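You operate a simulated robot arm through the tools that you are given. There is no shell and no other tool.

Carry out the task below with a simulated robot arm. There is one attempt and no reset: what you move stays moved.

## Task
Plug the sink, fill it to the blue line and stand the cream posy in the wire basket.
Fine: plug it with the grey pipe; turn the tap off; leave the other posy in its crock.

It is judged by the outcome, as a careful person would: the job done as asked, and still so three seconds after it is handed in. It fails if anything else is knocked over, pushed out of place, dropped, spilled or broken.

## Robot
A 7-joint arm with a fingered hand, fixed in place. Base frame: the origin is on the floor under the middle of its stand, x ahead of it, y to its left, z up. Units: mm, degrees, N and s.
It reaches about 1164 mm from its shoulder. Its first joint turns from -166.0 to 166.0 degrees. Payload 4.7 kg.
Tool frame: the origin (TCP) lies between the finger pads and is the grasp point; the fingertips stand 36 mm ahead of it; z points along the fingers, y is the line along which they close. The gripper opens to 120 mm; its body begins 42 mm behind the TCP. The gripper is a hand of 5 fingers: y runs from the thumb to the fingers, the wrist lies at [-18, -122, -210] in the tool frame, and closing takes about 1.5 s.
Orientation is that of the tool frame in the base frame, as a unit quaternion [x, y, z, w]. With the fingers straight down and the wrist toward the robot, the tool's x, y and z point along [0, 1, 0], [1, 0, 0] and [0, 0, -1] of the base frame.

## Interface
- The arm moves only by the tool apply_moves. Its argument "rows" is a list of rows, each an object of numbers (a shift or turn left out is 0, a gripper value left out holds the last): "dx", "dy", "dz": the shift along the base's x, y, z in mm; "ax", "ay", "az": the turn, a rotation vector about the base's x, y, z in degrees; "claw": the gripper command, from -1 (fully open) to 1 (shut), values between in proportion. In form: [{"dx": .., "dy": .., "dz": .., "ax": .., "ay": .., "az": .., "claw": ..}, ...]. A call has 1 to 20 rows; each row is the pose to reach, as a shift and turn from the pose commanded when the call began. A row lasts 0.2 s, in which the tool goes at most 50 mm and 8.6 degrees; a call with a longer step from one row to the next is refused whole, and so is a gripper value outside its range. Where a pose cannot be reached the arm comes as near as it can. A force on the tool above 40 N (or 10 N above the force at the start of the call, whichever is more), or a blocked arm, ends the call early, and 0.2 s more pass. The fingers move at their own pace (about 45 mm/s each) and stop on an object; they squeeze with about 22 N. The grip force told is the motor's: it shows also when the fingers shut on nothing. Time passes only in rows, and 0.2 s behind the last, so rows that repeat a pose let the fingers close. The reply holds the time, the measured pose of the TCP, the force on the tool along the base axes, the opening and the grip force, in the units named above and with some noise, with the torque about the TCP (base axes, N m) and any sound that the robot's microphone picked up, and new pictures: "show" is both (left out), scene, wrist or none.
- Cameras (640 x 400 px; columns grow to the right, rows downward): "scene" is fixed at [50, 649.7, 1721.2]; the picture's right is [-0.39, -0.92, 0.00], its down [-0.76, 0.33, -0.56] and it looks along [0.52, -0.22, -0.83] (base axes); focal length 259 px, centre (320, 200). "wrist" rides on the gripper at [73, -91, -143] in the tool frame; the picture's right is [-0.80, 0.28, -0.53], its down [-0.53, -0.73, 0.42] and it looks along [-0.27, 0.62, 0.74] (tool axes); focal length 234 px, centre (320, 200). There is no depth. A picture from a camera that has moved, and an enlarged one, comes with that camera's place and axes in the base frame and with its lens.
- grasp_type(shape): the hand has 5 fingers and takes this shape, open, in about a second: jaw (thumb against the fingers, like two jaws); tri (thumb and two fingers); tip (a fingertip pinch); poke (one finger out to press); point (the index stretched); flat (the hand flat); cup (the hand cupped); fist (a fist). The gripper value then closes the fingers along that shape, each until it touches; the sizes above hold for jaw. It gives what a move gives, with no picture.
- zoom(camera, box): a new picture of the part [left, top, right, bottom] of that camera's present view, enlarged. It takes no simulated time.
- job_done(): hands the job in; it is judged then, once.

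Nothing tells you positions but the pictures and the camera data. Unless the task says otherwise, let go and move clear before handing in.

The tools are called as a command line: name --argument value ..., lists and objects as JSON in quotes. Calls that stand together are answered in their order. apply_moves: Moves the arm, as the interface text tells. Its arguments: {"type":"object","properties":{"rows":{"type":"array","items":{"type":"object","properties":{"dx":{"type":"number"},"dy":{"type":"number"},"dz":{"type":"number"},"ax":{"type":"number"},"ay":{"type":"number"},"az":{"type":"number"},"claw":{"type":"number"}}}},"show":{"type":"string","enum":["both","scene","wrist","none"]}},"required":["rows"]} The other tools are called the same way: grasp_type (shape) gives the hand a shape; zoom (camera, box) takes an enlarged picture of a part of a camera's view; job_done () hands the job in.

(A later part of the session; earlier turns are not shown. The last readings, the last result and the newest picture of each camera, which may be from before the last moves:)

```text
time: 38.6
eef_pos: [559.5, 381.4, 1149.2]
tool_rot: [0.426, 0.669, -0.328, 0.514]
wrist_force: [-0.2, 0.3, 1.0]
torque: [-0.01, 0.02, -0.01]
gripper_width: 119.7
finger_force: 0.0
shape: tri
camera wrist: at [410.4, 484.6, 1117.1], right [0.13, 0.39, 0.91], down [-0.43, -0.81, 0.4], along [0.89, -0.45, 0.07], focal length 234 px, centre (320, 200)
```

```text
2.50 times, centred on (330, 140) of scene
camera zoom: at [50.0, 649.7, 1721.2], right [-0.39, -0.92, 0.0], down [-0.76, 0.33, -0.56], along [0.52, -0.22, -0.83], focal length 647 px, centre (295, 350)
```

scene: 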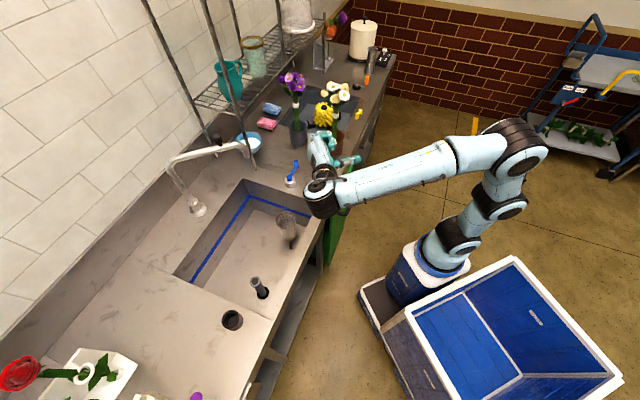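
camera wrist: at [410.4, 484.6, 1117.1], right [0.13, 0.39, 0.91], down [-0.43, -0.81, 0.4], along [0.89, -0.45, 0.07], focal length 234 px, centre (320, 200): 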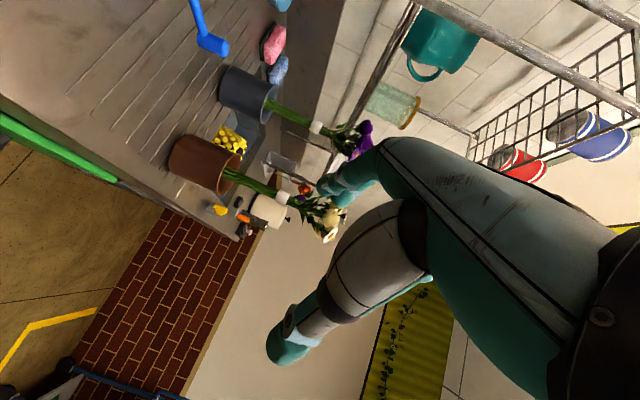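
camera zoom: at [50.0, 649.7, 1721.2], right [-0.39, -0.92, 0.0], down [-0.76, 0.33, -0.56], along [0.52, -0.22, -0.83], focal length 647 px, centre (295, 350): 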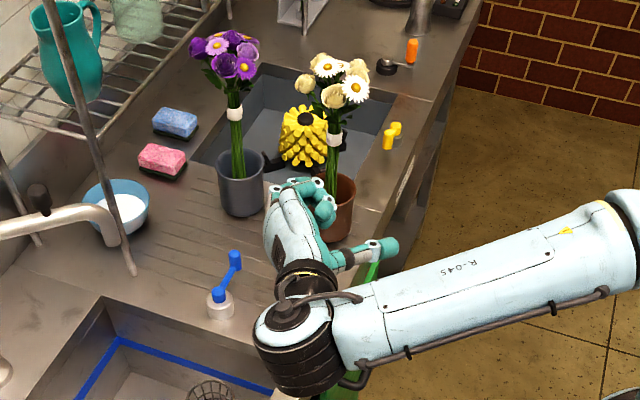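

The side view confirms the band near (797, 264, 1079) and flower heads starting around z 1160. I'll move to a pre-grasp point about 130 mm short of the stem.

apply_moves --rows '[{"dx": 35, "dz": -10}, {"dx": 70, "dz": -20}, {"dx": 105, "dz": -30}, {"dx": 140, "dz": -40}, {"dx": 170, "dz": -46}, {"dx": 182, "dz": -47}, {"dx": 182, "dz": -47}, {"dx": 182, "dz": -47}]' --show "both"

zoom --camera "wrist" --box '[200, 120, 400, 300]'

zoom --camera "scene" --box '[270, 60, 390, 180]'

```text
time: 40.4
eef_pos: [744.0, 380.2, 1103.7]
tool_rot: [0.427, 0.669, -0.328, 0.513]
wrist_force: [-0.4, 0.2, -0.7]
torque: [0.02, 0.0, 0.0]
gripper_width: 119.9
finger_force: 0.1
shape: tri
camera wrist: at [593.3, 483.9, 1070.8], right [0.13, 0.39, 0.91], down [-0.43, -0.81, 0.4], along [0.89, -0.45, 0.07], focal length 234 px, centre (320, 200)
```

scene: 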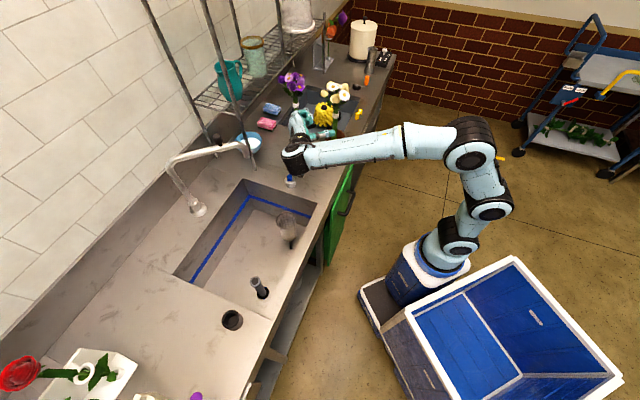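
wrist: 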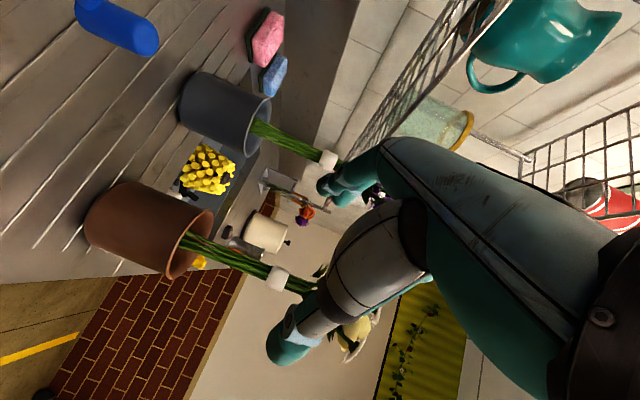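

```text
2.22 times, centred on (300, 210) of wrist
camera zoom: at [593.3, 483.9, 1070.8], right [0.13, 0.39, 0.91], down [-0.43, -0.81, 0.4], along [0.89, -0.45, 0.07], focal length 520 px, centre (364, 178)
```

zoom: 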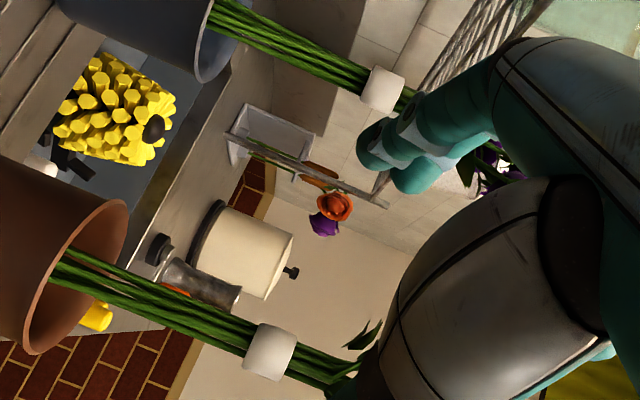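

```text
3.33 times, centred on (330, 120) of scene
camera zoom: at [50.0, 649.7, 1721.2], right [-0.39, -0.92, 0.0], down [-0.76, 0.33, -0.56], along [0.52, -0.22, -0.83], focal length 862 px, centre (287, 467)
```

zoom: 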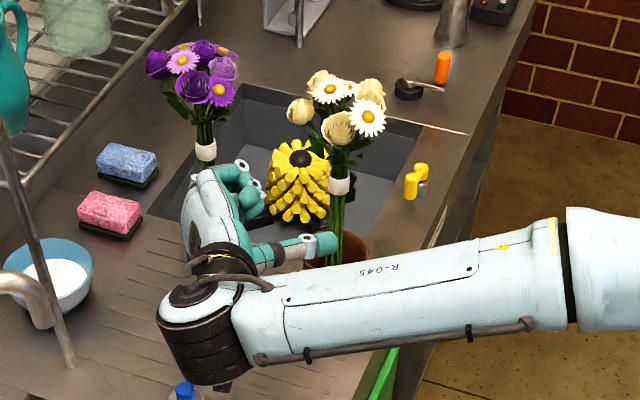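

The stem should be about 121 mm ahead and roughly centred between thumb and fingers. I'll advance slowly along the hand's heading.

apply_moves --rows '[{"dx": 6, "dy": -14}, {"dx": 12, "dy": -28}, {"dx": 18, "dy": -42}, {"dx": 24, "dy": -56}, {"dx": 29, "dy": -68}, {"dx": 34, "dy": -80}, {"dx": 34, "dy": -80}]' --show "wrist"

zoom --camera "wrist" --box '[200, 150, 440, 390]'

zoom --camera "scene" --box '[280, 60, 370, 160]'

```text
time: 42.0
eef_pos: [777.0, 300.5, 1102.5]
tool_rot: [0.426, 0.669, -0.327, 0.514]
wrist_force: [1.2, -1.2, -0.2]
torque: [0.01, 0.0, -0.01]
gripper_width: 119.7
finger_force: 0.1
shape: tri
camera wrist: at [627.8, 403.2, 1070.2], right [0.13, 0.39, 0.91], down [-0.43, -0.81, 0.4], along [0.89, -0.45, 0.07], focal length 234 px, centre (320, 200)
```

wrist: 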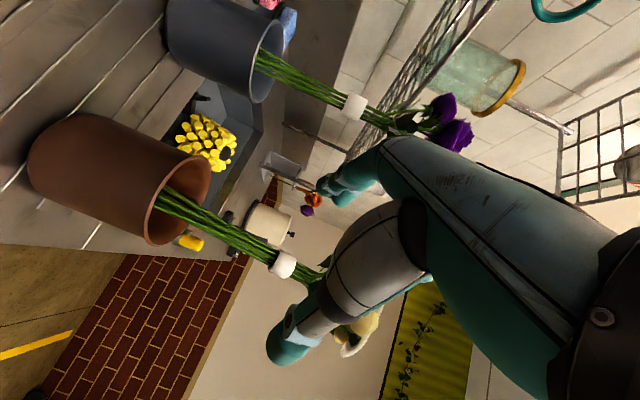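

```text
1.67 times, centred on (320, 270) of wrist
camera zoom: at [627.8, 403.2, 1070.2], right [0.13, 0.39, 0.91], down [-0.43, -0.81, 0.4], along [0.89, -0.45, 0.07], focal length 390 px, centre (320, 83)
```

zoom: 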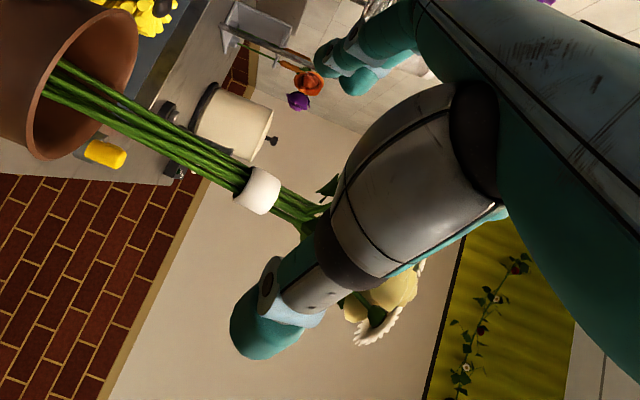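

```text
4.00 times, centred on (325, 110) of scene
camera zoom: at [50.0, 649.7, 1721.2], right [-0.39, -0.92, 0.0], down [-0.76, 0.33, -0.56], along [0.52, -0.22, -0.83], focal length 1035 px, centre (300, 560)
```

zoom: 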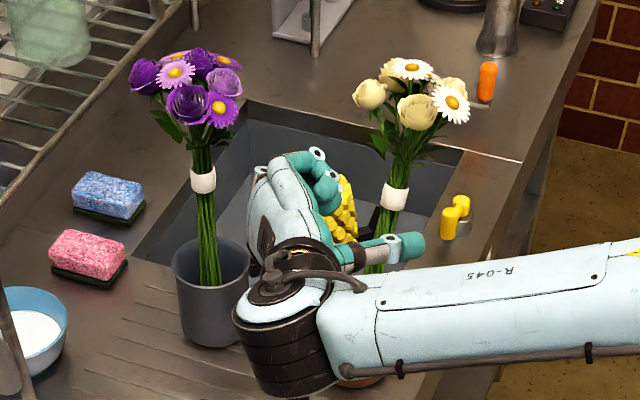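

The posy has leaned away by about 50 mm, so part of my hand is touching it. I'll look closely before doing anything else.

zoom --camera "scene" --box '[305, 65, 365, 135]'

zoom --camera "wrist" --box '[260, 160, 420, 380]'

zoom --camera "scene" --box '[310, 110, 370, 170]'

```text
5.71 times, centred on (335, 100) of scene
camera zoom: at [50.0, 649.7, 1721.2], right [-0.39, -0.92, 0.0], down [-0.76, 0.33, -0.56], along [0.52, -0.22, -0.83], focal length 1478 px, centre (234, 771)
```

zoom: 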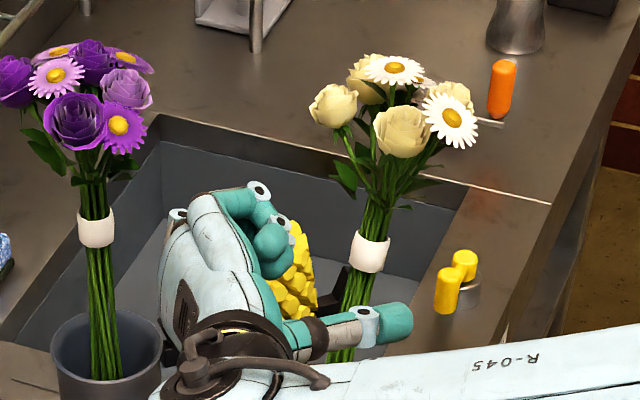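

```text
1.82 times, centred on (340, 270) of wrist
camera zoom: at [627.8, 403.2, 1070.2], right [0.13, 0.39, 0.91], down [-0.43, -0.81, 0.4], along [0.89, -0.45, 0.07], focal length 426 px, centre (284, 73)
```

zoom: 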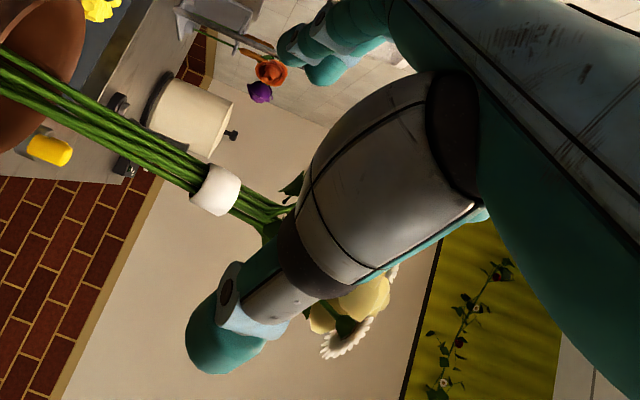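

```text
6.67 times, centred on (340, 140) of scene
camera zoom: at [50.0, 649.7, 1721.2], right [-0.39, -0.92, 0.0], down [-0.76, 0.33, -0.56], along [0.52, -0.22, -0.83], focal length 1725 px, centre (187, 600)
```

zoom: 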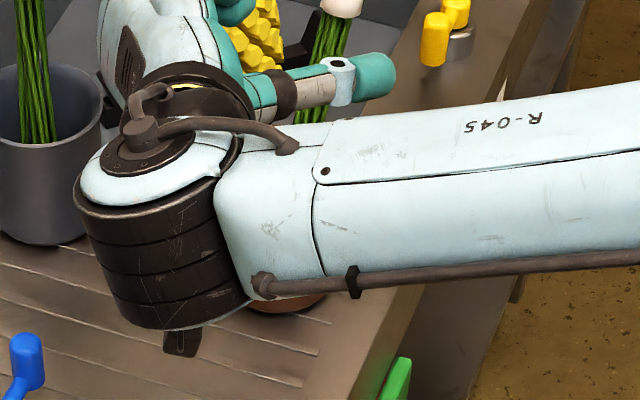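

The posy now leans against the far rim of its crock, still inside it, and its stem is parallel to my finger row. I'll lower the hand 8 mm to clear the blooms and move in gently in small steps.

apply_moves --rows '[{"dz": -4}, {"dz": -8}, {"dx": 4, "dy": -9, "dz": -8}, {"dx": 8, "dy": -18, "dz": -8}, {"dx": 12, "dy": -27, "dz": -8}, {"dx": 12, "dy": -27, "dz": -8}]' --show "none"

zoom --camera "scene" --box '[305, 65, 365, 135]'

zoom --camera "wrist" --box '[160, 100, 400, 380]'

```text
time: 43.4
eef_pos: [789.3, 272.9, 1093.1]
tool_rot: [0.427, 0.669, -0.327, 0.513]
wrist_force: [-0.5, -0.2, 0.4]
torque: [0.0, 0.02, -0.01]
gripper_width: 120.2
finger_force: 0.3
shape: tri
```

```text
5.71 times, centred on (335, 100) of scene
camera zoom: at [50.0, 649.7, 1721.2], right [-0.39, -0.92, 0.0], down [-0.76, 0.33, -0.56], along [0.52, -0.22, -0.83], focal length 1478 px, centre (234, 771)
```

zoom: 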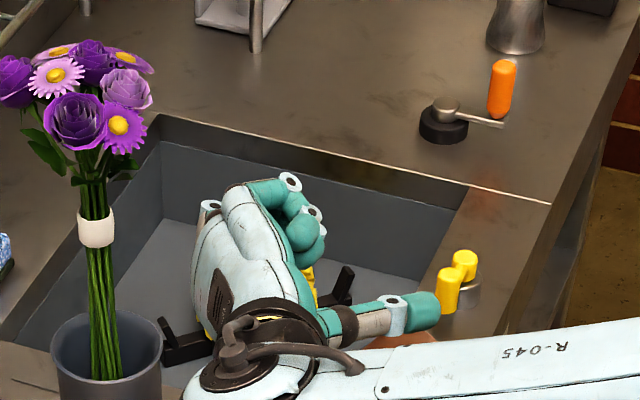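

```text
1.43 times, centred on (280, 240) of wrist
camera zoom: at [640.3, 375.9, 1061.2], right [0.13, 0.39, 0.91], down [-0.43, -0.81, 0.4], along [0.89, -0.45, 0.07], focal length 334 px, centre (377, 143)
```

zoom: 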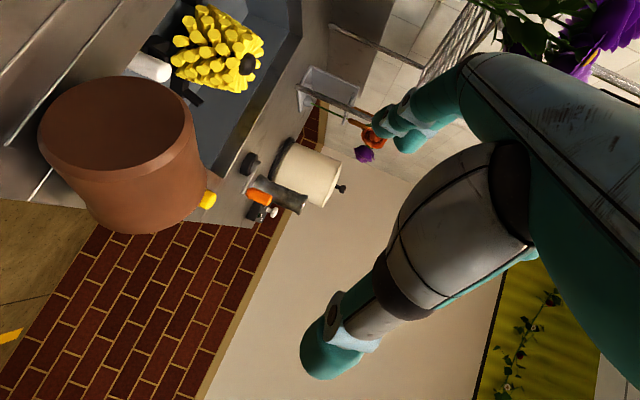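

The posy is gone from view and the crock may have tipped. I'm stopping to look at everything.

apply_moves --rows '[{"dz": 0}]' --show "both"

zoom --camera "scene" --box '[310, 60, 430, 180]'

zoom --camera "wrist" --box '[80, 120, 280, 300]'

```text
time: 43.8
eef_pos: [790.5, 272.0, 1093.7]
tool_rot: [0.427, 0.668, -0.328, 0.513]
wrist_force: [0.5, -0.6, -0.1]
torque: [0.04, -0.01, 0.01]
gripper_width: 119.9
finger_force: 0.0
shape: tri
camera wrist: at [640.3, 375.9, 1061.4], right [0.13, 0.39, 0.91], down [-0.43, -0.81, 0.4], along [0.89, -0.45, 0.07], focal length 234 px, centre (320, 200)
```

scene: 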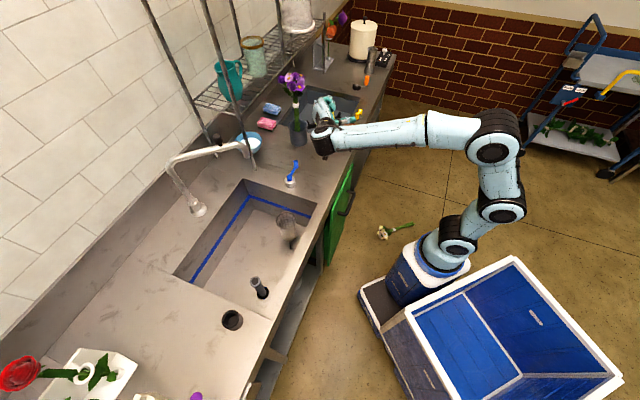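
wrist: 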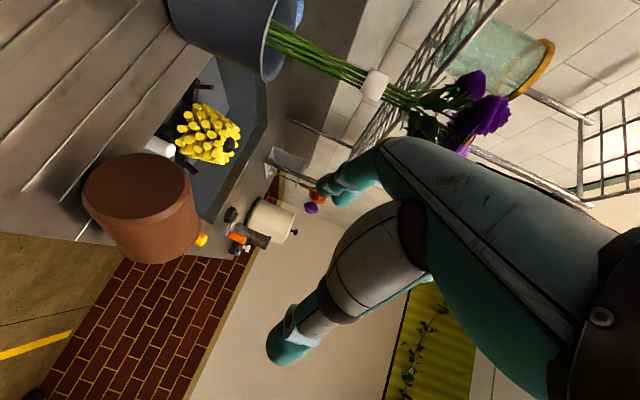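

```text
3.33 times, centred on (370, 120) of scene
camera zoom: at [50.0, 649.7, 1721.2], right [-0.39, -0.92, 0.0], down [-0.76, 0.33, -0.56], along [0.52, -0.22, -0.83], focal length 862 px, centre (153, 467)
```

zoom: 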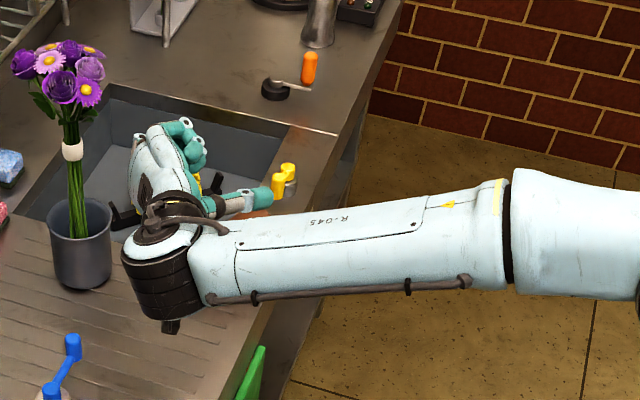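

```text
2.22 times, centred on (180, 210) of wrist
camera zoom: at [640.3, 375.9, 1061.4], right [0.13, 0.39, 0.91], down [-0.43, -0.81, 0.4], along [0.89, -0.45, 0.07], focal length 520 px, centre (631, 178)
```

zoom: 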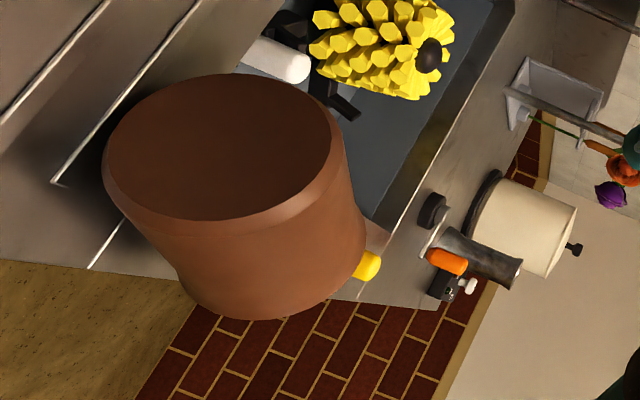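

That went badly: my forearm knocked the brown crock onto its side, and the cream posy fell to the floor at about (660, −210). I'll lift clear first, then put it right: stand the crock back up and fetch the posy.

apply_moves --rows '[{"dz": 20}, {"dz": 45}, {"dz": 80}, {"dz": 120}, {"dz": 160}, {"dz": 200}, {"dz": 200}]' --show "both"

zoom --camera "scene" --box '[300, 80, 420, 200]'

zoom --camera "scene" --box '[350, 190, 450, 260]'

zoom --camera "wrist" --box '[0, 100, 320, 300]'

```text
time: 45.4
eef_pos: [790.3, 271.6, 1293.1]
tool_rot: [0.427, 0.669, -0.327, 0.513]
wrist_force: [0.2, 0.0, 0.8]
torque: [-0.03, -0.02, 0.02]
gripper_width: 119.7
finger_force: 0.0
shape: tri
camera wrist: at [639.9, 375.0, 1260.8], right [0.13, 0.39, 0.91], down [-0.43, -0.81, 0.4], along [0.89, -0.45, 0.07], focal length 234 px, centre (320, 200)
```

scene: 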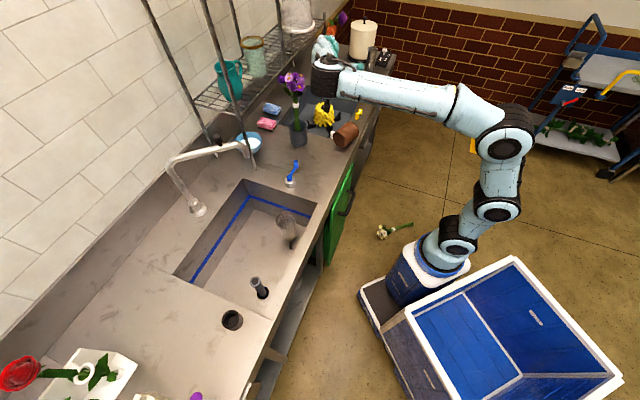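
wrist: 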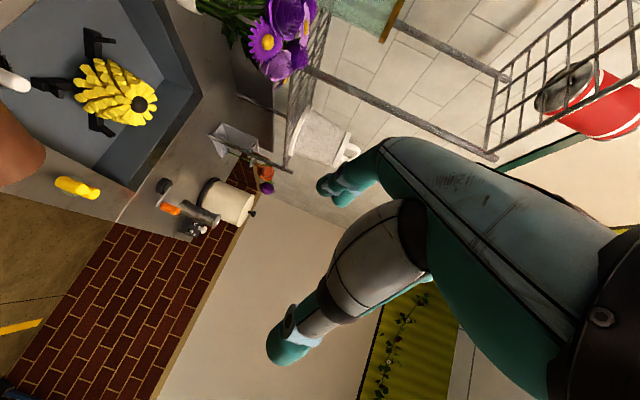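

```text
3.33 times, centred on (360, 140) of scene
camera zoom: at [50.0, 649.7, 1721.2], right [-0.39, -0.92, 0.0], down [-0.76, 0.33, -0.56], along [0.52, -0.22, -0.83], focal length 862 px, centre (187, 400)
```

zoom: 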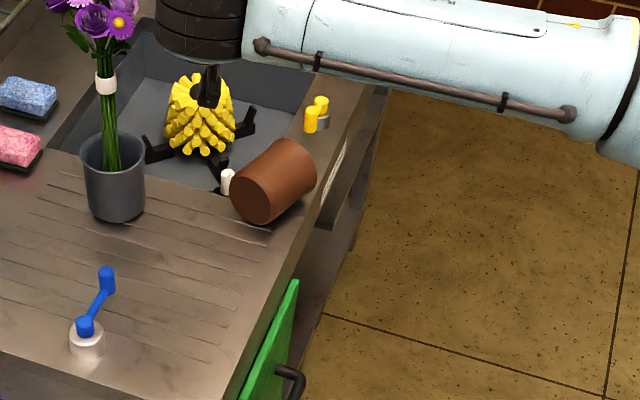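

```text
5.71 times, centred on (400, 225) of scene
camera zoom: at [50.0, 649.7, 1721.2], right [-0.39, -0.92, 0.0], down [-0.76, 0.33, -0.56], along [0.52, -0.22, -0.83], focal length 1478 px, centre (-137, 57)
```

zoom: 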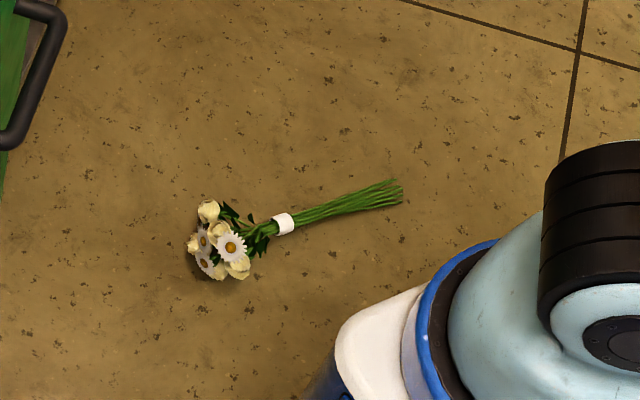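

```text
2.00 times, centred on (160, 200) of wrist
camera zoom: at [639.9, 375.0, 1260.8], right [0.13, 0.39, 0.91], down [-0.43, -0.81, 0.4], along [0.89, -0.45, 0.07], focal length 468 px, centre (640, 200)
```

zoom: 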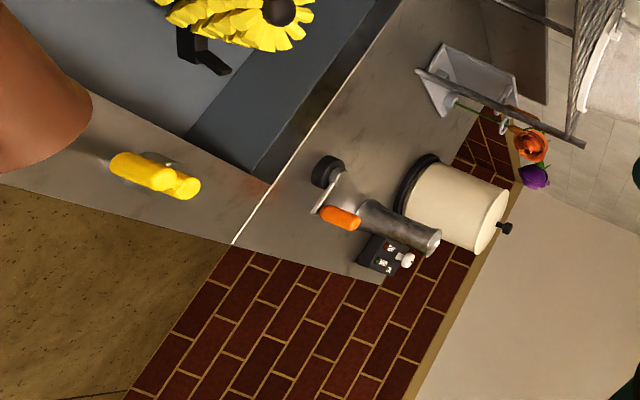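

The crock is lying on the counter near (830, 180), still intact. I'll go back to the jaw shape, point the hand down and look at the crock from above.

grasp_type --shape "jaw"

apply_moves --rows '[{"dx": -8, "dy": -10, "ax": 7.55, "ay": 3.52}, {"dx": -16, "dy": -20, "ax": 15.1, "ay": 7.04}, {"dx": -24, "dy": -30, "ax": 22.65, "ay": 10.57}, {"dx": -32, "dy": -41, "ax": 30.2, "ay": 14.1}, {"dx": -40, "dy": -52, "ax": 37.8, "ay": 17.6}, {"dx": -48, "dy": -62, "ax": 45.3, "ay": 21.1}, {"dx": -56, "dy": -72, "dz": -20, "ax": 52.9, "ay": 24.65}, {"dx": -63, "dy": -82, "dz": -40, "ax": 60.4, "ay": 28.2}, {"dx": -70, "dy": -92, "dz": -60, "ax": 68, "ay": 31.7}, {"dx": -70, "dy": -92, "dz": -80, "ax": 68, "ay": 31.7}, {"dx": -70, "dy": -92, "dz": -80, "ax": 68, "ay": 31.7}]' --show "both"

```text
time: 46.3
eef_pos: [789.7, 272.0, 1292.6]
tool_rot: [0.427, 0.669, -0.328, 0.513]
wrist_force: [0.5, -0.1, 0.3]
torque: [0.0, -0.02, 0.02]
gripper_width: 120.2
finger_force: 0.1
shape: jaw
```

```text
time: 48.7
eef_pos: [719.7, 181.9, 1215.0]
tool_rot: [0.538, 0.843, 0.001, -0.001]
wrist_force: [-0.2, -0.1, 0.4]
torque: [0.02, -0.01, 0.03]
gripper_width: 120.1
finger_force: 0.1
shape: jaw
camera wrist: at [605.9, 207.9, 1358.8], right [0.59, -0.61, 0.52], down [-0.44, -0.79, -0.42], along [0.67, 0.02, -0.74], focal length 234 px, centre (320, 200)
```

scene: 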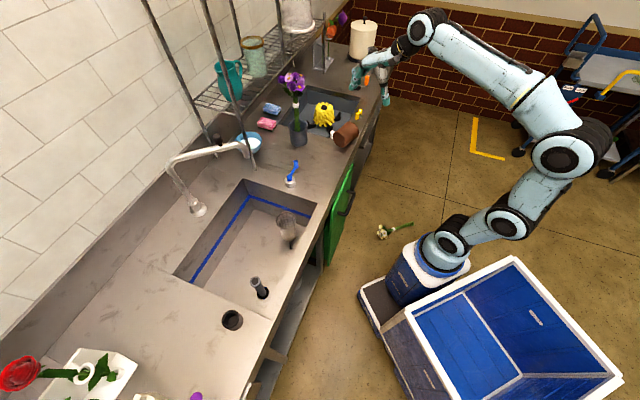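
wrist: 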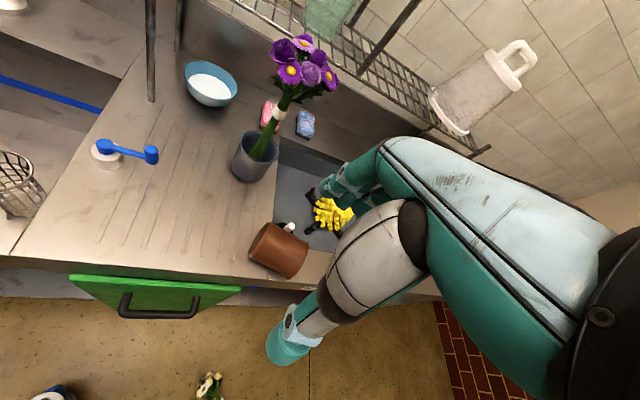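

zoom --camera "wrist" --box '[220, 190, 360, 290]'

zoom --camera "scene" --box '[300, 80, 400, 170]'

zoom --camera "wrist" --box '[60, 110, 200, 200]'

```text
4.00 times, centred on (290, 240) of wrist
camera zoom: at [605.9, 207.9, 1358.8], right [0.59, -0.61, 0.52], down [-0.44, -0.79, -0.42], along [0.67, 0.02, -0.74], focal length 937 px, centre (440, 40)
```

zoom: 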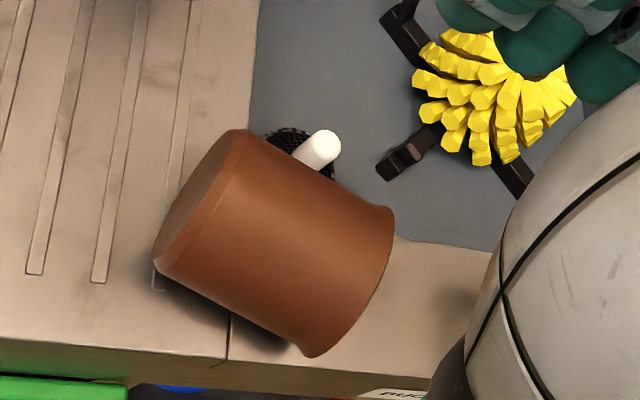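

```text
4.44 times, centred on (350, 125) of scene
camera zoom: at [50.0, 649.7, 1721.2], right [-0.39, -0.92, 0.0], down [-0.76, 0.33, -0.56], along [0.52, -0.22, -0.83], focal length 1150 px, centre (187, 533)
```

zoom: 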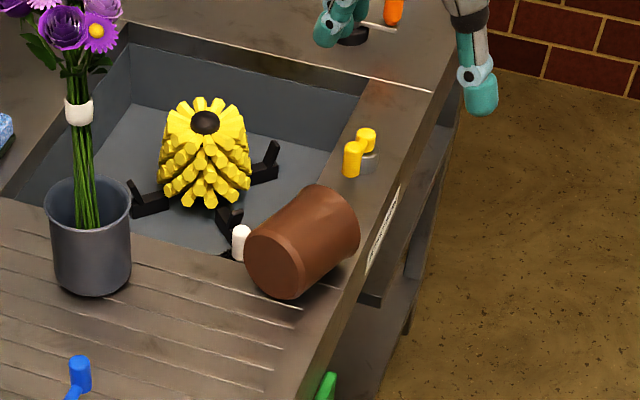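

```text
4.44 times, centred on (130, 155) of wrist
camera zoom: at [605.9, 207.9, 1358.8], right [0.59, -0.61, 0.52], down [-0.44, -0.79, -0.42], along [0.67, 0.02, -0.74], focal length 1041 px, centre (1164, 400)
```

zoom: 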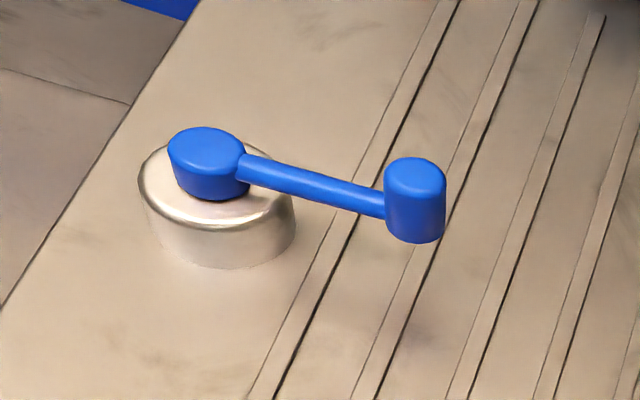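

The crock is intact, lying at (829, 189) with its mouth pointing along −65°. I'll straddle it from above with the hand tipped 30° backward, so that once I stand it up the wrist stays well clear of the counter.

apply_moves --rows '[{"dx": 20, "dy": -1, "dz": -15, "ax": 5.44, "ay": 2.54}, {"dx": 40, "dy": -2, "dz": -30, "ax": 10.9, "ay": 5.1}, {"dx": 60, "dy": -3, "dz": -50, "ax": 16.3, "ay": 7.6}, {"dx": 80, "dy": -4, "dz": -70, "ax": 21.8, "ay": 10.2}, {"dx": 100, "dy": -5, "dz": -90, "ax": 27.2, "ay": 12.7}, {"dx": 116, "dy": -7, "dz": -115, "ax": 27.2, "ay": 12.7}, {"dx": 116, "dy": -7, "dz": -115, "ax": 27.2, "ay": 12.7}, {"dx": 116, "dy": -7, "dz": -115, "ax": 27.2, "ay": 12.7}]' --show "both"

zoom --camera "wrist" --box '[160, 170, 400, 380]'

zoom --camera "scene" --box '[300, 60, 420, 170]'

```text
time: 50.5
eef_pos: [835.8, 174.7, 1097.3]
tool_rot: [0.519, 0.814, 0.139, -0.22]
wrist_force: [0.0, -0.1, -0.6]
torque: [-0.03, 0.04, -0.01]
gripper_width: 119.8
finger_force: 0.0
shape: jaw
camera wrist: at [756.8, 127.5, 1259.4], right [0.66, -0.75, 0.05], down [-0.56, -0.53, -0.63], along [0.5, 0.39, -0.77], focal length 234 px, centre (320, 200)
```

scene: 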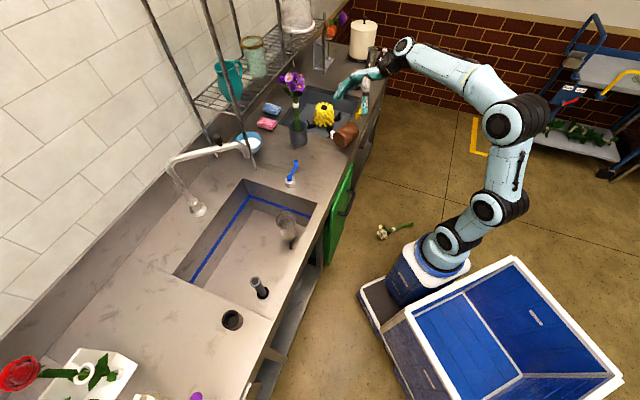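
wrist: 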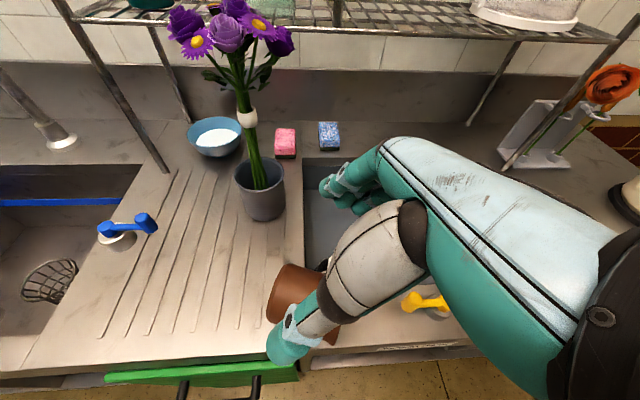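

```text
1.90 times, centred on (280, 275) of wrist
camera zoom: at [756.8, 127.5, 1259.4], right [0.66, -0.75, 0.05], down [-0.56, -0.53, -0.63], along [0.5, 0.39, -0.77], focal length 446 px, centre (396, 57)
```

zoom: 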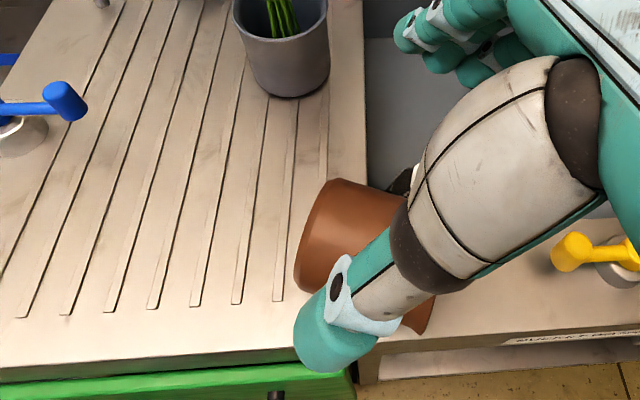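

```text
3.64 times, centred on (360, 115) of scene
camera zoom: at [50.0, 649.7, 1721.2], right [-0.39, -0.92, 0.0], down [-0.76, 0.33, -0.56], along [0.52, -0.22, -0.83], focal length 941 px, centre (174, 509)
```

zoom: 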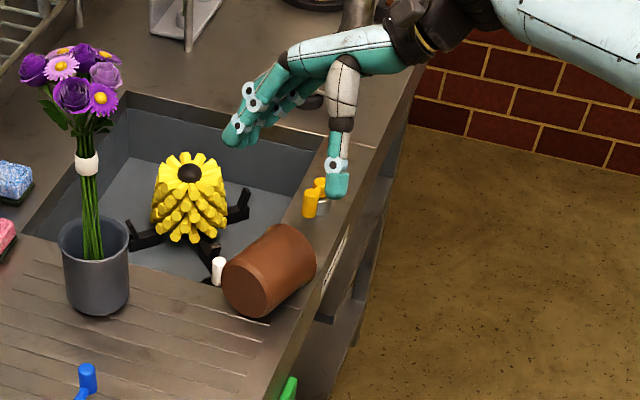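

Purple posy and its crock are untouched. Descending over the fallen crock now, slowly at the end.

apply_moves --rows '[{"dz": -30}, {"dz": -60}, {"dz": -90}, {"dz": -110}, {"dz": -125}, {"dz": -135}, {"dz": -135}]' --show "both"

zoom --camera "scene" --box '[310, 80, 400, 160]'

zoom --camera "wrist" --box '[200, 150, 420, 380]'

```text
time: 52.1
eef_pos: [834.6, 174.3, 962.4]
tool_rot: [0.519, 0.815, 0.139, -0.219]
wrist_force: [-0.1, -0.1, -0.5]
torque: [0.01, 0.01, 0.04]
gripper_width: 120.0
finger_force: 0.1
shape: jaw
camera wrist: at [755.3, 127.4, 1124.4], right [0.66, -0.75, 0.05], down [-0.56, -0.53, -0.63], along [0.5, 0.39, -0.77], focal length 234 px, centre (320, 200)
```

scene: 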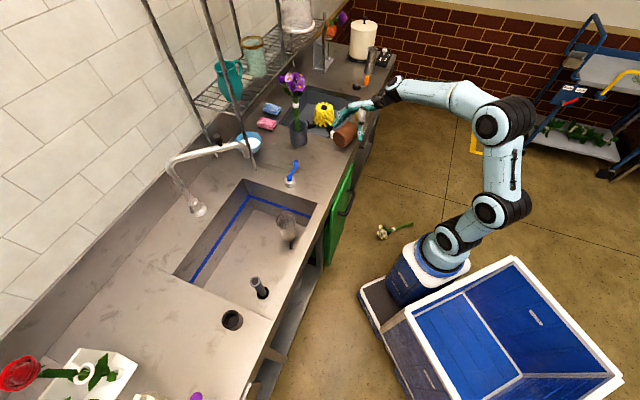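
wrist: 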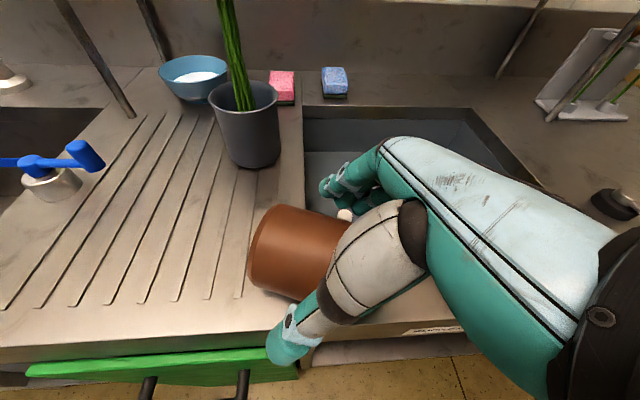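

```text
5.00 times, centred on (355, 120) of scene
camera zoom: at [50.0, 649.7, 1721.2], right [-0.39, -0.92, 0.0], down [-0.76, 0.33, -0.56], along [0.52, -0.22, -0.83], focal length 1293 px, centre (145, 600)
```

zoom: 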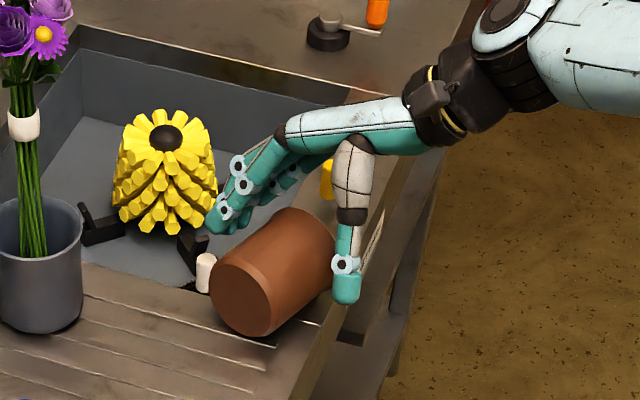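

```text
1.74 times, centred on (310, 265) of wrist
camera zoom: at [755.3, 127.4, 1124.4], right [0.66, -0.75, 0.05], down [-0.56, -0.53, -0.63], along [0.5, 0.39, -0.77], focal length 407 px, centre (337, 87)
```

zoom: 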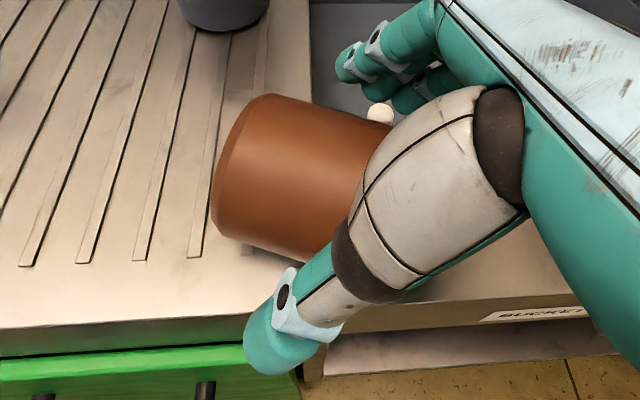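

apply_moves --rows '[{"dz": -6}, {"dz": -12}, {"dz": -18}, {"dz": -21}, {"dz": -21}]' --show "none"

zoom --camera "scene" --box '[310, 80, 400, 160]'

zoom --camera "wrist" --box '[200, 150, 420, 380]'

```text
time: 53.3
eef_pos: [834.3, 174.4, 942.6]
tool_rot: [0.52, 0.814, 0.139, -0.22]
wrist_force: [-0.2, -1.2, 0.5]
torque: [0.02, 0.02, -0.01]
gripper_width: 119.9
finger_force: 0.0
shape: jaw
```

```text
5.00 times, centred on (355, 120) of scene
camera zoom: at [50.0, 649.7, 1721.2], right [-0.39, -0.92, 0.0], down [-0.76, 0.33, -0.56], along [0.52, -0.22, -0.83], focal length 1293 px, centre (145, 600)
```

zoom: 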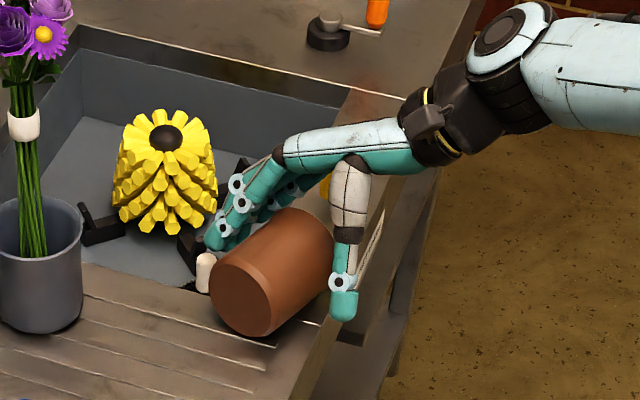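

```text
1.74 times, centred on (310, 265) of wrist
camera zoom: at [755.6, 127.3, 1104.4], right [0.66, -0.75, 0.05], down [-0.56, -0.53, -0.63], along [0.5, 0.39, -0.77], focal length 407 px, centre (337, 87)
```

zoom: 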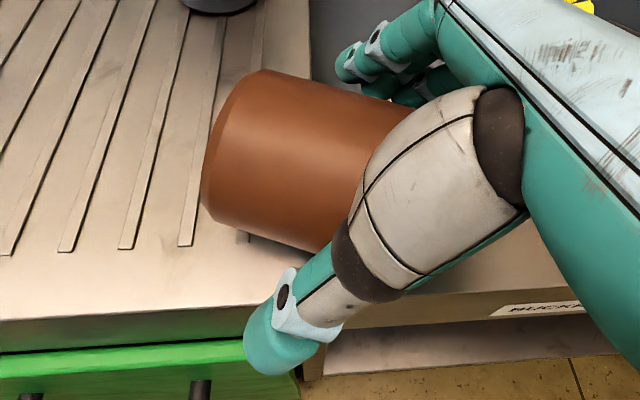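

Thumb and fingers straddle the crock cleanly. Closing.

apply_moves --rows '[{"claw": 0}, {"claw": 0.2}, {"claw": 0.4}, {"claw": 0.7}, {"claw": 1}, {"claw": 1}, {"claw": 1}, {"claw": 1}, {"claw": 1}]' --show "none"

zoom --camera "scene" --box '[310, 80, 400, 160]'

zoom --camera "wrist" --box '[200, 150, 420, 380]'

```text
time: 55.3
eef_pos: [834.2, 174.5, 944.0]
tool_rot: [0.519, 0.815, 0.139, -0.22]
wrist_force: [-0.1, -0.7, 0.5]
torque: [-0.06, -0.03, -0.01]
gripper_width: 68.4
finger_force: 21.6
shape: jaw
```

```text
5.00 times, centred on (355, 120) of scene
camera zoom: at [50.0, 649.7, 1721.2], right [-0.39, -0.92, 0.0], down [-0.76, 0.33, -0.56], along [0.52, -0.22, -0.83], focal length 1293 px, centre (145, 600)
```

zoom: 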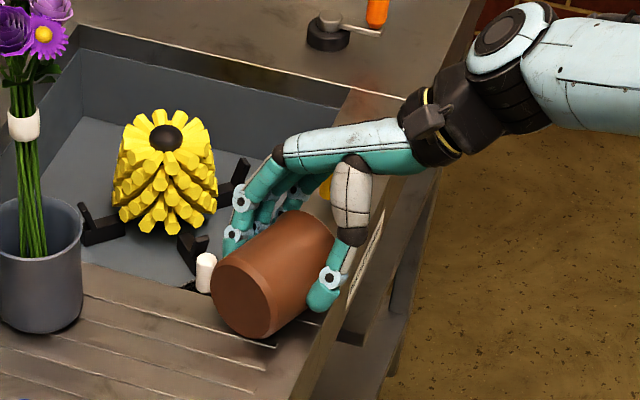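

```text
1.74 times, centred on (310, 265) of wrist
camera zoom: at [755.6, 127.3, 1104.3], right [0.66, -0.75, 0.05], down [-0.56, -0.53, -0.63], along [0.5, 0.39, -0.77], focal length 407 px, centre (337, 87)
```

zoom: 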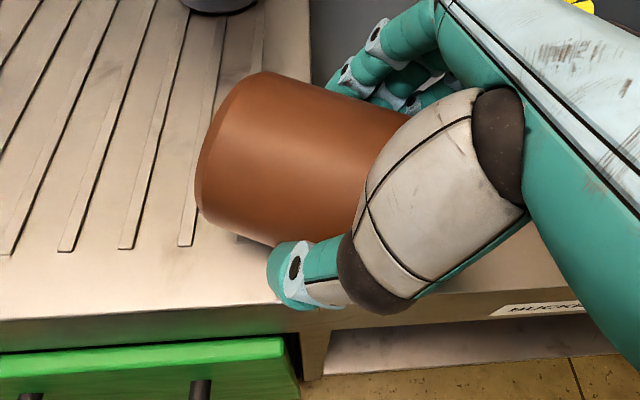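

Gripped. Lifting gently.

apply_moves --rows '[{"dz": 8, "claw": 1}, {"dz": 18}, {"dz": 32}, {"dz": 55}, {"dz": 80}, {"dz": 110}, {"dz": 140}, {"dz": 160}, {"dz": 160}]' --show "both"

zoom --camera "scene" --box '[320, 50, 420, 150]'

zoom --camera "wrist" --box '[200, 150, 420, 380]'

```text
time: 57.3
eef_pos: [834.6, 173.5, 1103.7]
tool_rot: [0.519, 0.814, 0.139, -0.219]
wrist_force: [0.0, 0.2, -3.3]
torque: [-0.09, -0.02, 0.02]
gripper_width: 68.5
finger_force: 21.5
shape: jaw
camera wrist: at [755.6, 126.1, 1264.3], right [0.66, -0.75, 0.05], down [-0.56, -0.53, -0.63], along [0.5, 0.39, -0.77], focal length 234 px, centre (320, 200)
```

scene: 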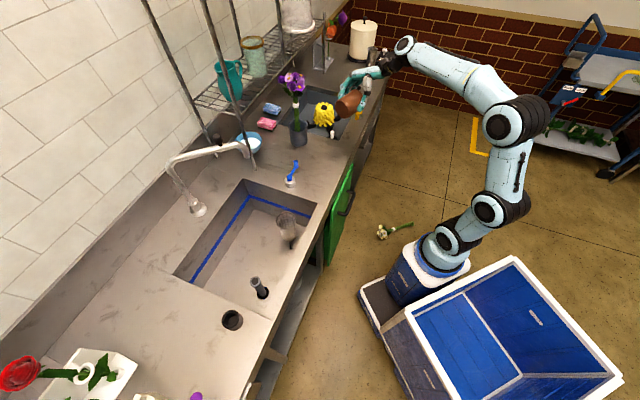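
wrist: 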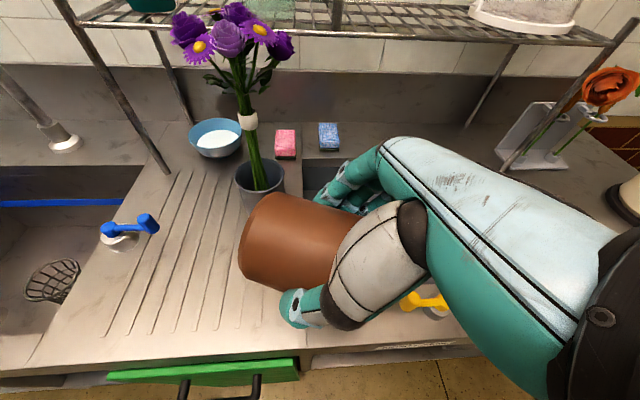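

```text
4.00 times, centred on (370, 100) of scene
camera zoom: at [50.0, 649.7, 1721.2], right [-0.39, -0.92, 0.0], down [-0.76, 0.33, -0.56], along [0.52, -0.22, -0.83], focal length 1035 px, centre (120, 600)
```

zoom: 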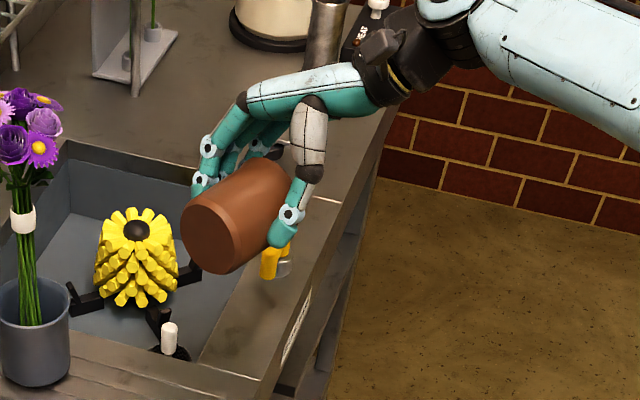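

```text
1.74 times, centred on (310, 265) of wrist
camera zoom: at [755.6, 126.1, 1264.3], right [0.66, -0.75, 0.05], down [-0.56, -0.53, -0.63], along [0.5, 0.39, -0.77], focal length 407 px, centre (337, 87)
```

zoom: 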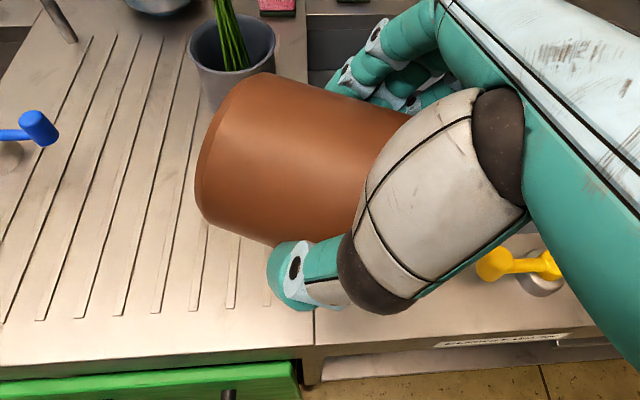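

The crock is held firmly. Now I'll rotate it upright in the air while moving back over its original spot.

apply_moves --rows '[{"dx": -5, "dy": 10, "dz": 5, "ax": -7.13, "ay": -3.33}, {"dx": -10, "dy": 20, "dz": 10, "ax": -14.26, "ay": -6.66}, {"dx": -15, "dy": 30, "dz": 15, "ax": -21.4, "ay": -9.99}, {"dx": -20, "dy": 40, "dz": 15, "ax": -28.5, "ay": -13.3}, {"dx": -25, "dy": 50, "dz": 15, "ax": -35.6, "ay": -16.6}, {"dx": -30, "dy": 60, "dz": 15, "ax": -42.8, "ay": -20}, {"dx": -35, "dy": 70, "dz": 15, "ax": -49.9, "ay": -23.3}, {"dx": -40, "dy": 80, "dz": 15, "ax": -57, "ay": -26.6}, {"dx": -45, "dy": 90, "dz": 15, "ax": -64.1, "ay": -29.9}, {"dx": -50, "dy": 100, "dz": 15, "ax": -71.3, "ay": -33.3}, {"dx": -54, "dy": 111, "dz": 15, "ax": -78.4, "ay": -36.6}, {"dx": -54, "dy": 111, "dz": 15, "ax": -78.4, "ay": -36.6}, {"dx": -54, "dy": 111, "dz": 15, "ax": -78.4, "ay": -36.6}]' --show "both"

zoom --camera "scene" --box '[270, 50, 390, 160]'

zoom --camera "wrist" --box '[150, 100, 420, 380]'

```text
time: 60.1
eef_pos: [780.6, 284.8, 1117.7]
tool_rot: [0.474, 0.742, -0.255, 0.399]
wrist_force: [0.5, 0.4, -3.3]
torque: [0.06, 0.02, 0.03]
gripper_width: 68.3
finger_force: 22.5
shape: jaw
camera wrist: at [630.6, 390.7, 1137.4], right [0.25, 0.11, 0.96], down [-0.39, -0.9, 0.21], along [0.88, -0.43, -0.18], focal length 234 px, centre (320, 200)
```

scene: 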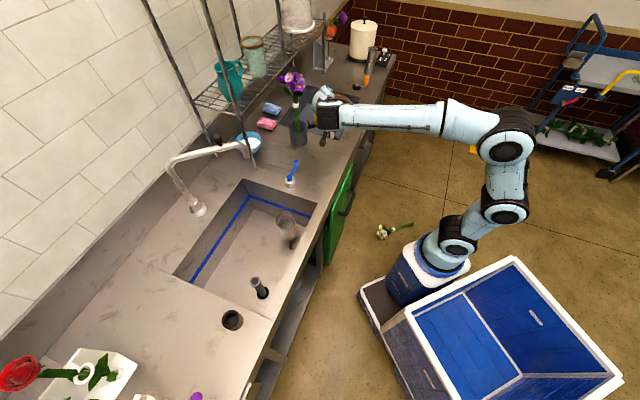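
wrist: 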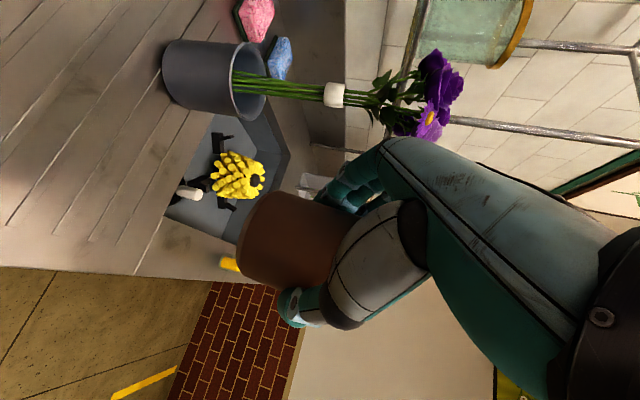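

```text
3.64 times, centred on (330, 105) of scene
camera zoom: at [50.0, 649.7, 1721.2], right [-0.39, -0.92, 0.0], down [-0.76, 0.33, -0.56], along [0.52, -0.22, -0.83], focal length 941 px, centre (284, 546)
```

zoom: 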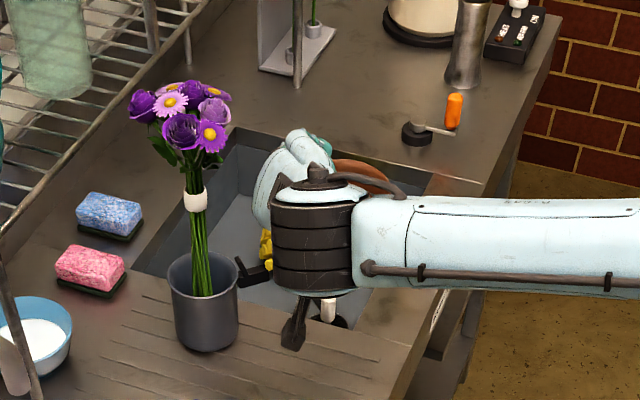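

```text
1.43 times, centred on (285, 240) of wrist
camera zoom: at [630.6, 390.7, 1137.4], right [0.25, 0.11, 0.96], down [-0.39, -0.9, 0.21], along [0.88, -0.43, -0.18], focal length 334 px, centre (370, 143)
```

zoom: 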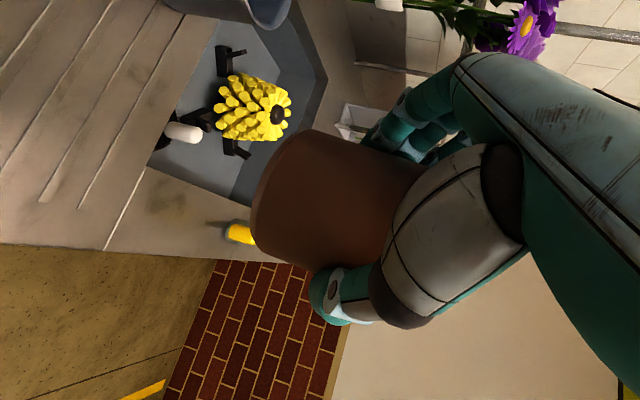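

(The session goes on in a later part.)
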